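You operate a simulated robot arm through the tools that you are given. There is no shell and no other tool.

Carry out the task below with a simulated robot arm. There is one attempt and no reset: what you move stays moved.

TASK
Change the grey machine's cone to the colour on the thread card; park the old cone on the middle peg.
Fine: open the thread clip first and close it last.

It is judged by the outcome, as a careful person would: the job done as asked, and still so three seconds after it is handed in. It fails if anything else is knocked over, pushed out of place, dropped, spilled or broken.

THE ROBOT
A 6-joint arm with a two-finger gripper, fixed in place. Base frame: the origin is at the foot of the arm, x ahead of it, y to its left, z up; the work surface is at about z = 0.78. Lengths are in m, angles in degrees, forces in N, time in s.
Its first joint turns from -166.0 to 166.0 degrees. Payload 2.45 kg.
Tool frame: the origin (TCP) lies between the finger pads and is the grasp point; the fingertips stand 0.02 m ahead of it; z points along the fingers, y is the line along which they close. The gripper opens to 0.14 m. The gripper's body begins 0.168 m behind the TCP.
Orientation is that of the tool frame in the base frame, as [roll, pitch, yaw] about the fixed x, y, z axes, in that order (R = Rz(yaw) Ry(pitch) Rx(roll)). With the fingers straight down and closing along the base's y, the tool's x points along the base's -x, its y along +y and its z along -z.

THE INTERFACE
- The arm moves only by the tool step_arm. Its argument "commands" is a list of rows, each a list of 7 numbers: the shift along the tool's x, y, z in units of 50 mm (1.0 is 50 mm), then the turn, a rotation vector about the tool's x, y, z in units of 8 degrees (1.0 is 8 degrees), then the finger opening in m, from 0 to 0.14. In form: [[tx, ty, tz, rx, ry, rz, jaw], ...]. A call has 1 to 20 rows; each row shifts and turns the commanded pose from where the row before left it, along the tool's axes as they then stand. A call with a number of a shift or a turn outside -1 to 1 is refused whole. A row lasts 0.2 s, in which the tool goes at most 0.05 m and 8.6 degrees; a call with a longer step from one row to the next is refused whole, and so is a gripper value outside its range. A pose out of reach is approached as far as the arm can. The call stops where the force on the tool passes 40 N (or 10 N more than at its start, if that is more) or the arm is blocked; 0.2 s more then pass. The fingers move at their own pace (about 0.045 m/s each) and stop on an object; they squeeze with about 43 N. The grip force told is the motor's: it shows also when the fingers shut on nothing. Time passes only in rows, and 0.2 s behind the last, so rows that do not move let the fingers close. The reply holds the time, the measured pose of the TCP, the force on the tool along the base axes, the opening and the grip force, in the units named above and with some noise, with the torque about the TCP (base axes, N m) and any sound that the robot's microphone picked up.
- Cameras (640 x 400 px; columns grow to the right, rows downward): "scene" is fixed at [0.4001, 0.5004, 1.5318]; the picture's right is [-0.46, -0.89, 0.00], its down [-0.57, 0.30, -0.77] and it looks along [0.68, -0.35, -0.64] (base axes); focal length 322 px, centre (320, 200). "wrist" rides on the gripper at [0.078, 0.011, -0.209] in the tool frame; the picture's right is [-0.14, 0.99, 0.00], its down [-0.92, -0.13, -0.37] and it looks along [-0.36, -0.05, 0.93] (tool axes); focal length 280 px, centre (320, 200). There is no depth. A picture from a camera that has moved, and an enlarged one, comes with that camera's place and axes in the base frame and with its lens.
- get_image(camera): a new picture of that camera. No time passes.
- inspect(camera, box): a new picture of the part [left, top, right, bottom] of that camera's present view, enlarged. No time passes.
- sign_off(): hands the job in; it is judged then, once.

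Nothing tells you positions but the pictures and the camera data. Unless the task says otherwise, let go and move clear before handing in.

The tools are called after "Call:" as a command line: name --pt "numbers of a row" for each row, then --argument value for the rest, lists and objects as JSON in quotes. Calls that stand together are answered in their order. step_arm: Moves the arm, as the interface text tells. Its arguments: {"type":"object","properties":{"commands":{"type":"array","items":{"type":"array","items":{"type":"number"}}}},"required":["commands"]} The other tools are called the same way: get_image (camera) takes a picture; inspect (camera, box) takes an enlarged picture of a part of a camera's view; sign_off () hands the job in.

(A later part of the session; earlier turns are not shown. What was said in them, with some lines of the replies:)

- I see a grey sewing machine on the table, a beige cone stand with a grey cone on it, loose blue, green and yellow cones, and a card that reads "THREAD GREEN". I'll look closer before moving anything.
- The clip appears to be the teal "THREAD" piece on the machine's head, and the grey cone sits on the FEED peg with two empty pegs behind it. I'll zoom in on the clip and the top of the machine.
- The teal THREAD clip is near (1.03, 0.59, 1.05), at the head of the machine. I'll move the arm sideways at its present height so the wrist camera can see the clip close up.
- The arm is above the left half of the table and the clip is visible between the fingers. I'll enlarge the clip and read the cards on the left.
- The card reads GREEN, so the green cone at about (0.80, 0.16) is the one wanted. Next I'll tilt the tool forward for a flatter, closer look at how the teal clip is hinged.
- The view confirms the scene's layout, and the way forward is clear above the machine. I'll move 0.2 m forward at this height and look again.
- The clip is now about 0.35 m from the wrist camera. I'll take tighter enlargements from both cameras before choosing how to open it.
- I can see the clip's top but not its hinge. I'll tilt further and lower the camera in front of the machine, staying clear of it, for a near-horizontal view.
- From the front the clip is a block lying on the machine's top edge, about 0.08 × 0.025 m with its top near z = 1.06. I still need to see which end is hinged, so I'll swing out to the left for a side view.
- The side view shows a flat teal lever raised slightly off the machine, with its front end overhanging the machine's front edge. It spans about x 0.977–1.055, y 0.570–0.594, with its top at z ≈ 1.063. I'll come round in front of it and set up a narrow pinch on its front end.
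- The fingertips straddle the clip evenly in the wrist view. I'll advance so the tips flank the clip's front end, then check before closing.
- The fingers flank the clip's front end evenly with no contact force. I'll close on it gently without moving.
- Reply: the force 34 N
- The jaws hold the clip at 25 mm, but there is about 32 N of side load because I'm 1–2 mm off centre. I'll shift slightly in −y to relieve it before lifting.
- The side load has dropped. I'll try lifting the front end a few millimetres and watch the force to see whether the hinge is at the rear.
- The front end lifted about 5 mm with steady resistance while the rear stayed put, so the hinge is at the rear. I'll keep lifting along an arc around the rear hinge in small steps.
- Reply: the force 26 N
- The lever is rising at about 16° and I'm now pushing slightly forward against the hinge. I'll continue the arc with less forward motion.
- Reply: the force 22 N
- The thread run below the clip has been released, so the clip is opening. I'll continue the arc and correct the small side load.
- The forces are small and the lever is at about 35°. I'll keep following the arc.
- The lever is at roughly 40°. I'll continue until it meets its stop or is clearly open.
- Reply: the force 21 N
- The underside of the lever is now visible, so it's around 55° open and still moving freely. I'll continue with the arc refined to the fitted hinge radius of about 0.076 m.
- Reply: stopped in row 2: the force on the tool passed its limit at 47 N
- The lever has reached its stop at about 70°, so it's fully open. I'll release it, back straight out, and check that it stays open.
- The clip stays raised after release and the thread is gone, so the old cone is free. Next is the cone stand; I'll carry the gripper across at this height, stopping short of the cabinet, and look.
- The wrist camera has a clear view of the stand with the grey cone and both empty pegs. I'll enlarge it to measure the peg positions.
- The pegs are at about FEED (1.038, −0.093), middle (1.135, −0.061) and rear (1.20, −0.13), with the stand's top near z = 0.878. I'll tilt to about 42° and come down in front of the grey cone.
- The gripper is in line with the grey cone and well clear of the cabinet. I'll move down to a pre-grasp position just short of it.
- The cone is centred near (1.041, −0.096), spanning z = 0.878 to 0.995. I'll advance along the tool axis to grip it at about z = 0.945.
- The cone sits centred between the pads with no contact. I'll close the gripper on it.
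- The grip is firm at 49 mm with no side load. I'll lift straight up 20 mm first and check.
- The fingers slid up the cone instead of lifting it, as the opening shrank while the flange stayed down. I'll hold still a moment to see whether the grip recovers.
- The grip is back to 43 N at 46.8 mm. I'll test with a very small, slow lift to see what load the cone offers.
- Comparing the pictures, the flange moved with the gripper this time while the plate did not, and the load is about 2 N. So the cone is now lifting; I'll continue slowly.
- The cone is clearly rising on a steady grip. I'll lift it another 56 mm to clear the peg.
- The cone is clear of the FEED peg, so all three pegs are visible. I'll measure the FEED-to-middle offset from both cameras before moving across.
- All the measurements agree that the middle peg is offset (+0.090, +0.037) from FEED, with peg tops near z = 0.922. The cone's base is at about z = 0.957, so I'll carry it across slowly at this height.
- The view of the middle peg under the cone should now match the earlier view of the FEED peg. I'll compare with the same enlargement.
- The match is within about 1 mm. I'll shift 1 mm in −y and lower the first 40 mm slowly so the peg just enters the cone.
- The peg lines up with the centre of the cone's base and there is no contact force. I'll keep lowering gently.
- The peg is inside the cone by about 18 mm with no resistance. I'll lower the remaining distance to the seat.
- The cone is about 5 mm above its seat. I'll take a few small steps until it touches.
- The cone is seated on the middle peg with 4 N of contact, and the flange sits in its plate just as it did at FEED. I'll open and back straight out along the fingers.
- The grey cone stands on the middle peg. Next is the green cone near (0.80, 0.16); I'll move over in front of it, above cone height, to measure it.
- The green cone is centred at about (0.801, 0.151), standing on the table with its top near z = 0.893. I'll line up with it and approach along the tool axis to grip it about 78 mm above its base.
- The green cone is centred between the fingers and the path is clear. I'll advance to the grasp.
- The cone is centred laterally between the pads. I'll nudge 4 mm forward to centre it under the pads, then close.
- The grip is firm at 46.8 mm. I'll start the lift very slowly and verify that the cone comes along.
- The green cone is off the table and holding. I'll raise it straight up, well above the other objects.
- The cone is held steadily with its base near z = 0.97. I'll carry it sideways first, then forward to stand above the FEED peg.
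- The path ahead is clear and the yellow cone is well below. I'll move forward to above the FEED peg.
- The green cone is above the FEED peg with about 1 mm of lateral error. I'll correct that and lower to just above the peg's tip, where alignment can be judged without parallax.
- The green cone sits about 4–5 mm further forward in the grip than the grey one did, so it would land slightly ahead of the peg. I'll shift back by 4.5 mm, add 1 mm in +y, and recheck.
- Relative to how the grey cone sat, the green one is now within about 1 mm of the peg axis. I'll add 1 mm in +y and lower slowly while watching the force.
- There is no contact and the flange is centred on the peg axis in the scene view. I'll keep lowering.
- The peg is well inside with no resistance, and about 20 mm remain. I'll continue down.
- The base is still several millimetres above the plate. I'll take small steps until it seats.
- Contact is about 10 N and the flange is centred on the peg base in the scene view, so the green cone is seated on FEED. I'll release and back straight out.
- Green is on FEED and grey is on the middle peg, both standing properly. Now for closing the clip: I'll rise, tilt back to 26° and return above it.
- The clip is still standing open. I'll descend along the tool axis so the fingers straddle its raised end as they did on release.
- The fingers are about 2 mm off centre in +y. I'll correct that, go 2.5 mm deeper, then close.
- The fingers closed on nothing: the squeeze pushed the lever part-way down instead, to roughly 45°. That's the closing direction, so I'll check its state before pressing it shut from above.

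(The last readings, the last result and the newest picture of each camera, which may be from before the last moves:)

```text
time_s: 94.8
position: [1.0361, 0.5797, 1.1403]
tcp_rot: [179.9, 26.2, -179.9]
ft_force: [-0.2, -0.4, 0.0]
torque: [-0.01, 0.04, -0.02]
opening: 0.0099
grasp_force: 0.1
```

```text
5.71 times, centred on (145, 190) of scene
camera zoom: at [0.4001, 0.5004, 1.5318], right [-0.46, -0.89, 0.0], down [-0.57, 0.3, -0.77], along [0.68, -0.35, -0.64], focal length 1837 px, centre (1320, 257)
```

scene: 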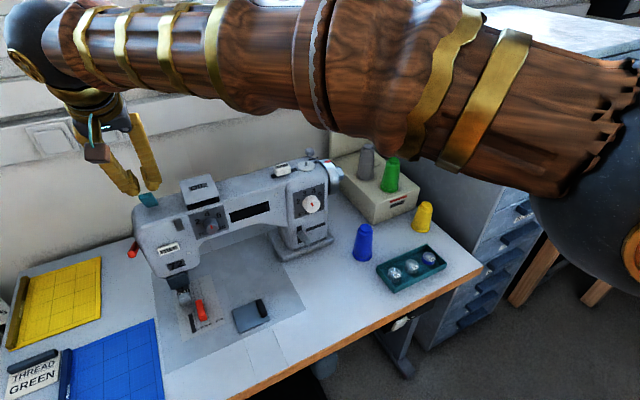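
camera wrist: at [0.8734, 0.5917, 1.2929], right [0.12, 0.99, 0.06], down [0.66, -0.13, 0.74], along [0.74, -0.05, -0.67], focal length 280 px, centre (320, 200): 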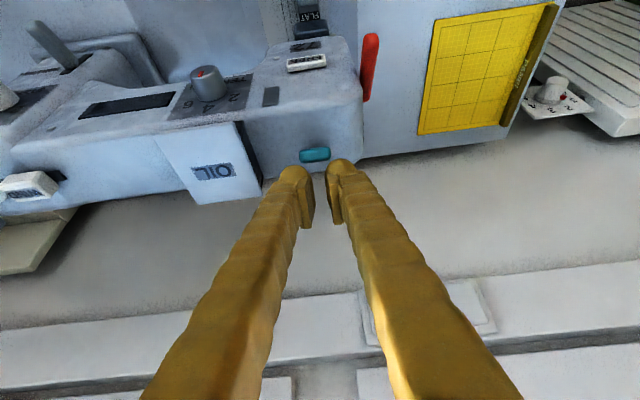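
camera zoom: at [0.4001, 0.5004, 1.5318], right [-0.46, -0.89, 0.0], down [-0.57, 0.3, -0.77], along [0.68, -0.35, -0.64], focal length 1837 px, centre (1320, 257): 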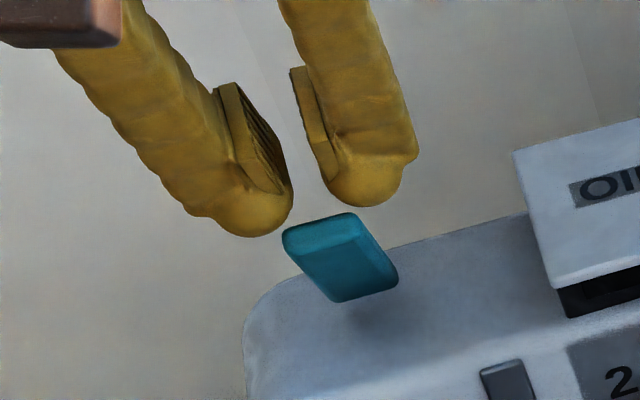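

The lever is at about 50° with the fingertips just behind its upper face. I'll close the fingers fully and push the face forward and down around the hinge, in stages.

Call:
step_arm --pt "0 0 0 0 0 0 0.0" --pt "0.093 0.01 0.035 0 0 0 0.0" --pt "0.118 0.01 0.021 0 0 0 0.0" --pt "0.119 0 0.021 0 0 0 0.0" --pt "0 0 0 0 0 0 0.0"

Call:
inspect --camera "wrist" --box '[240, 110, 400, 230]'

Call:
inspect --camera "scene" --box '[105, 155, 185, 225]'

```text
time_s: 96.0
position: [1.0227, 0.5818, 1.1283]
tcp_rot: [-179.9, 26.1, -180.0]
ft_force: [0.6, 0.4, 0.0]
torque: [0.02, 0.02, -0.01]
opening: 0.0001
grasp_force: 29.6
```

```text
3.33 times, centred on (320, 170) of wrist
camera zoom: at [0.8605, 0.5931, 1.2808], right [0.12, 0.99, 0.06], down [0.66, -0.13, 0.74], along [0.74, -0.05, -0.67], focal length 935 px, centre (320, 300)
```

zoom: 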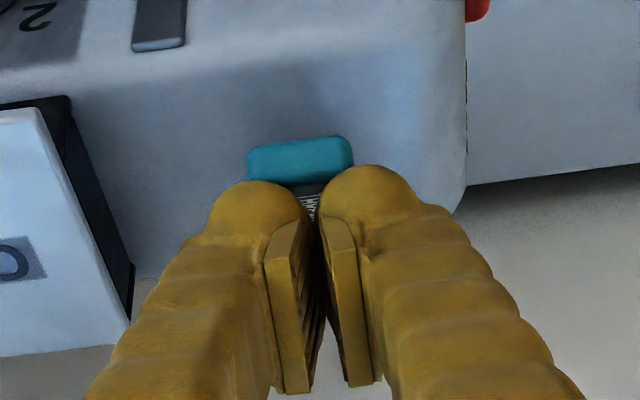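

```text
5.71 times, centred on (145, 190) of scene
camera zoom: at [0.4001, 0.5004, 1.5318], right [-0.46, -0.89, 0.0], down [-0.57, 0.3, -0.77], along [0.68, -0.35, -0.64], focal length 1837 px, centre (1320, 257)
```

zoom: 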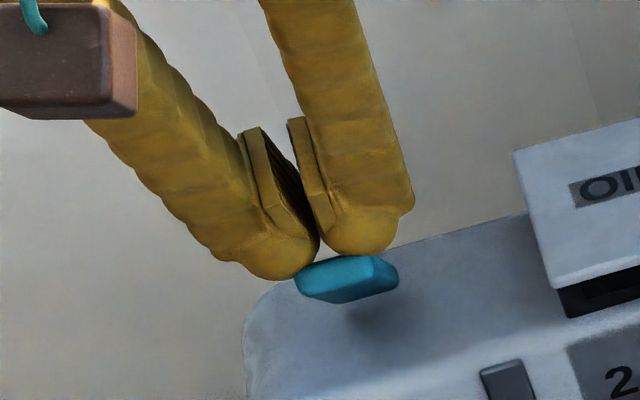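

The lever is rotating down smoothly under the fingertips. I'll continue along the arc.

Call:
step_arm --pt "0.112 0 0.041 0 0 0 0.0" --pt "0.111 0 0.041 0 0 0 0.0" --pt "0.104 0 0.06 0 0 0 0.0" --pt "0.103 0 0.059 0 0 0 0.0" --pt "0 0 0 0 0 0 0.0"

Call:
inspect --camera "wrist" --box '[240, 110, 400, 230]'

Call:
inspect --camera "scene" --box '[105, 155, 185, 225]'

```text
time_s: 97.2
position: [1.0061, 0.5818, 1.1088]
tcp_rot: [-180.0, 26.2, -179.9]
ft_force: [1.4, -0.7, -0.3]
torque: [0.01, -0.01, 0.01]
opening: 0.0001
grasp_force: 29.3
```

```text
3.33 times, centred on (320, 170) of wrist
camera zoom: at [0.8456, 0.593, 1.2614], right [0.12, 0.99, 0.06], down [0.66, -0.13, 0.74], along [0.74, -0.05, -0.67], focal length 935 px, centre (320, 300)
```

zoom: 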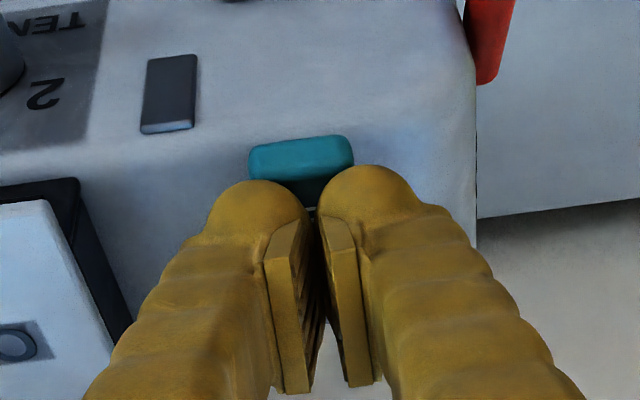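

```text
5.71 times, centred on (145, 190) of scene
camera zoom: at [0.4001, 0.5004, 1.5318], right [-0.46, -0.89, 0.0], down [-0.57, 0.3, -0.77], along [0.68, -0.35, -0.64], focal length 1837 px, centre (1320, 257)
```

zoom: 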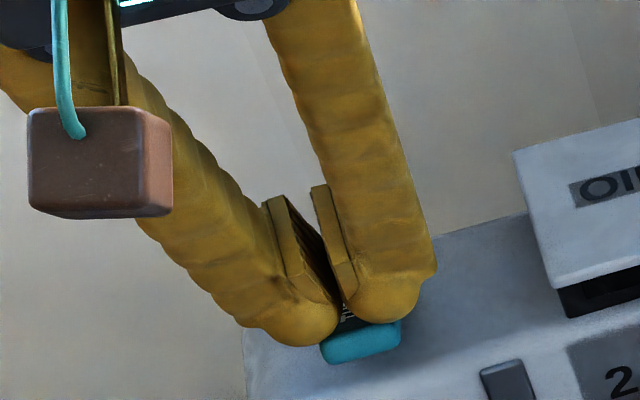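

Nearly down; I'll press through the last part of the arc to the closed position.

Call:
step_arm --pt "0.093 0 0.078 0 0 0 0.0" --pt "0.093 0 0.078 0 0 0 0.0" --pt "0.076 0 0.092 0 0 0 0.0" --pt "0.076 0 0.092 0 0 0 0.0" --pt "0 0 0 0 0 0 0.0"

Call:
inspect --camera "wrist" --box '[240, 90, 400, 210]'

Call:
inspect --camera "scene" --box '[105, 165, 205, 245]'

```text
time_s: 98.4
position: [1.0004, 0.5823, 1.0863]
tcp_rot: [-180.0, 26.1, -179.9]
ft_force: [0.4, 0.1, -0.8]
torque: [0.0, 0.02, -0.01]
opening: 0.0
grasp_force: 29.2
```

```text
3.33 times, centred on (320, 150) of wrist
camera zoom: at [0.838, 0.5925, 1.2392], right [0.12, 0.99, 0.06], down [0.66, -0.13, 0.74], along [0.74, -0.05, -0.67], focal length 935 px, centre (320, 367)
```

zoom: 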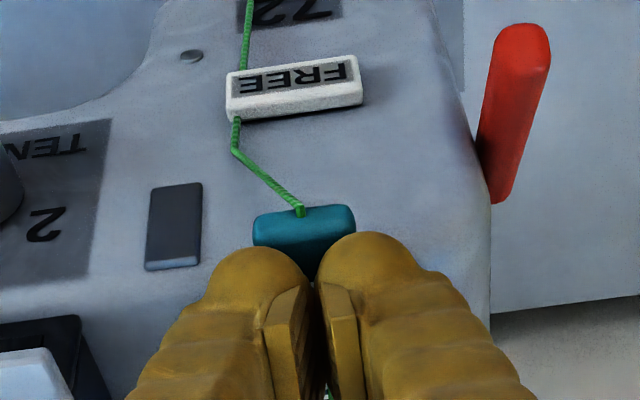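

```text
5.00 times, centred on (155, 205) of scene
camera zoom: at [0.4001, 0.5004, 1.5318], right [-0.46, -0.89, 0.0], down [-0.57, 0.3, -0.77], along [0.68, -0.35, -0.64], focal length 1608 px, centre (1145, 175)
```

zoom: 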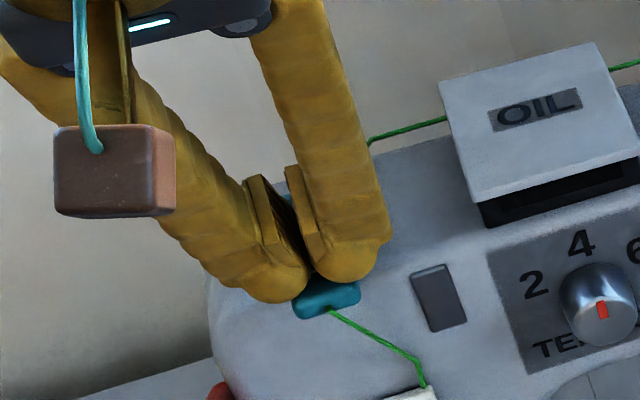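

The thread has reappeared in green, so the machine now runs the green cone through the clip. I'll press lightly a bit further to make sure the clip is fully shut.

Call:
step_arm --pt "0.013 0 0.027 0 0 0 0.0" --pt "0.013 0 0.027 0 0 0 0.0" --pt "0 0 0 0 0 0 0.0"

Call:
inspect --camera "wrist" --box '[240, 90, 400, 210]'

```text
time_s: 99.2
position: [0.9998, 0.5814, 1.085]
tcp_rot: [180.0, 26.4, 180.0]
ft_force: [-0.8, -2.4, 17.7]
torque: [-0.07, 0.11, -0.01]
opening: 0.0061
grasp_force: 29.1
```

```text
3.33 times, centred on (320, 150) of wrist
camera zoom: at [0.8378, 0.5926, 1.2373], right [0.12, 0.99, 0.06], down [0.66, -0.13, 0.74], along [0.74, -0.05, -0.67], focal length 935 px, centre (320, 367)
```

zoom: 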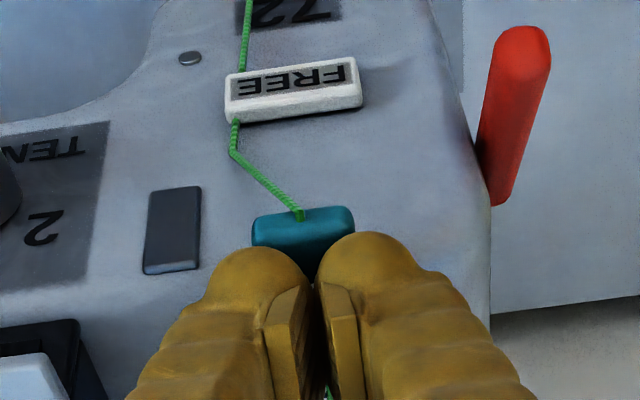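

At 18 N the lever is hard against its stop, so it's closed. I'll lift straight off and check everything.

Call:
step_arm --pt "-0.022 0 -0.045 0 0 0 0.0" --pt "-0.176 0 -0.36 0 0 0 0.0" --pt "0 0 -0.8 0 0 0 0.0" --pt "0 0 -0.9 0 0 0 0.0" --pt "0 0 -0.9 0 0 0 0.0" --pt "0 0 -0.9 0 0 0 0.0" --pt "0 0 0 0 0 0 0.0"

Call:
get_image --camera "wrist"

Call:
get_image --camera "scene"

Call:
inspect --camera "scene" --box '[125, 170, 225, 250]'

Call:
inspect --camera "scene" --box '[330, 130, 440, 230]'

```text
time_s: 100.8
position: [0.9233, 0.5826, 1.2637]
tcp_rot: [-179.9, 26.1, -180.0]
ft_force: [0.3, 0.3, -0.9]
torque: [-0.01, -0.01, 0.03]
opening: 0.0
grasp_force: 29.6
```

```text
taken
camera wrist: at [0.7615, 0.5937, 1.4158], right [0.12, 0.99, 0.06], down [0.66, -0.13, 0.74], along [0.74, -0.05, -0.67], focal length 280 px, centre (320, 200)
```

wrist: 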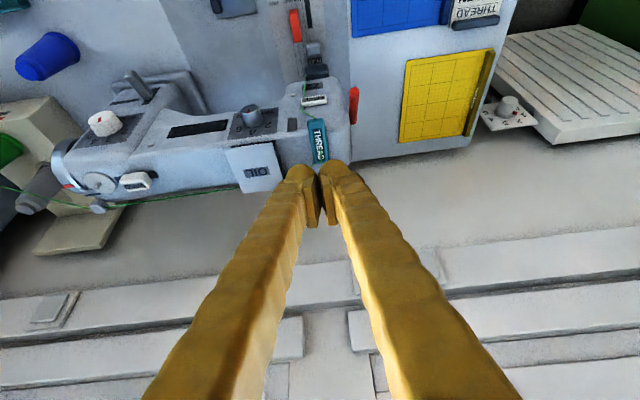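

```text
taken
```

scene: 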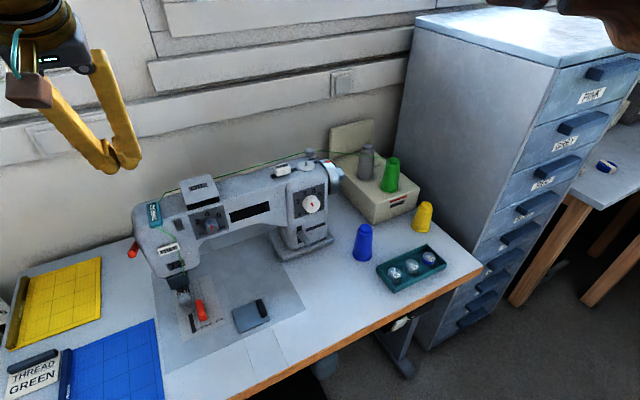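

```text
5.00 times, centred on (175, 210) of scene
camera zoom: at [0.4001, 0.5004, 1.5318], right [-0.46, -0.89, 0.0], down [-0.57, 0.3, -0.77], along [0.68, -0.35, -0.64], focal length 1608 px, centre (1045, 150)
```

zoom: 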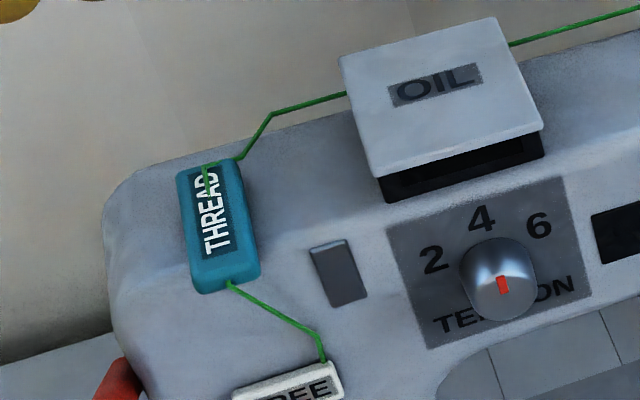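

```text
4.00 times, centred on (385, 180) of scene
camera zoom: at [0.4001, 0.5004, 1.5318], right [-0.46, -0.89, 0.0], down [-0.57, 0.3, -0.77], along [0.68, -0.35, -0.64], focal length 1286 px, centre (60, 280)
```

zoom: 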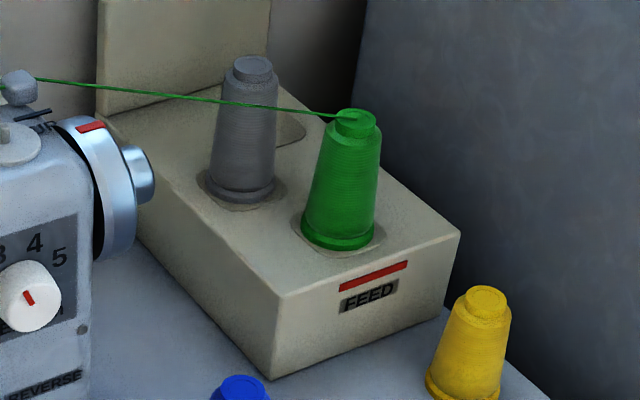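

The clip lies closed as it did at the start, green thread runs from the green cone on FEED, and grey stands on the middle peg. I'll wait a moment and take one last look to confirm it's all stable.

Call:
step_arm --pt "0 0 -0.8 0 0 0 0.02" --pt "0 0 -0.5 0 0 0 0.04" --pt "0 0 0 0 0 0 0.04" --pt "0 0 0 0 0 0 0.04" --pt "0 0 0 0 0 0 0.04"

Call:
inspect --camera "scene" --box '[345, 135, 415, 200]'

Call:
inspect --camera "scene" --box '[125, 185, 205, 235]'

Call:
get_image --camera "scene"

```text
time_s: 102.0
position: [0.893, 0.5828, 1.322]
tcp_rot: [180.0, 26.2, -179.9]
ft_force: [-0.1, 0.1, -0.5]
torque: [0.03, 0.0, -0.01]
opening: 0.0401
grasp_force: 0.1
```

```text
6.15 times, centred on (380, 168) of scene
camera zoom: at [0.4001, 0.5004, 1.5318], right [-0.46, -0.89, 0.0], down [-0.57, 0.3, -0.77], along [0.68, -0.35, -0.64], focal length 1979 px, centre (-49, 400)
```

zoom: 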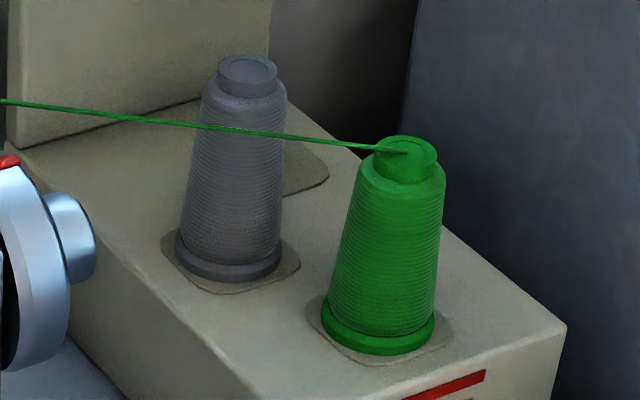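

```text
8.00 times, centred on (165, 210) of scene
camera zoom: at [0.4001, 0.5004, 1.5318], right [-0.46, -0.89, 0.0], down [-0.57, 0.3, -0.77], along [0.68, -0.35, -0.64], focal length 2572 px, centre (1560, 120)
```

zoom: 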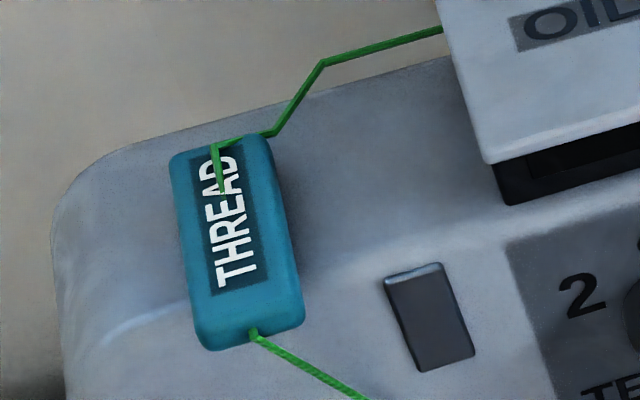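

```text
taken
```

scene: 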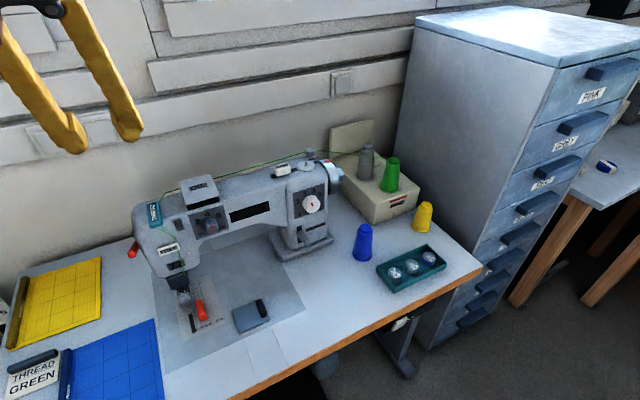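

The clip is closed in the same position as at the start. Green is seated on FEED with its thread running, grey is seated on the middle peg, nothing else has moved, and the arm is clear. I'm handing the job in.

Call:
sign_off

```text
The job is handed in.
```

The grey machine now runs on the green cone, as the thread card asks, and the old grey cone is parked on the middle peg. I opened the teal THREAD clip first and closed it last. The green thread runs from the new cone through the clip.

- **Cones:** both are seated on their pegs, with green on FEED. In the last pictures before hand-in they stood steady and nothing else had moved.
- **Grip slip:** my first grip on the grey cone slid up without lifting it. I gripped it again and lifted more slowly, and the cone stayed on its peg throughout.
- **Clip closing:** I meant to pinch the lever, but the fingers slipped off and knocked it part-way down. I then pressed it shut from above until it hit its stop.
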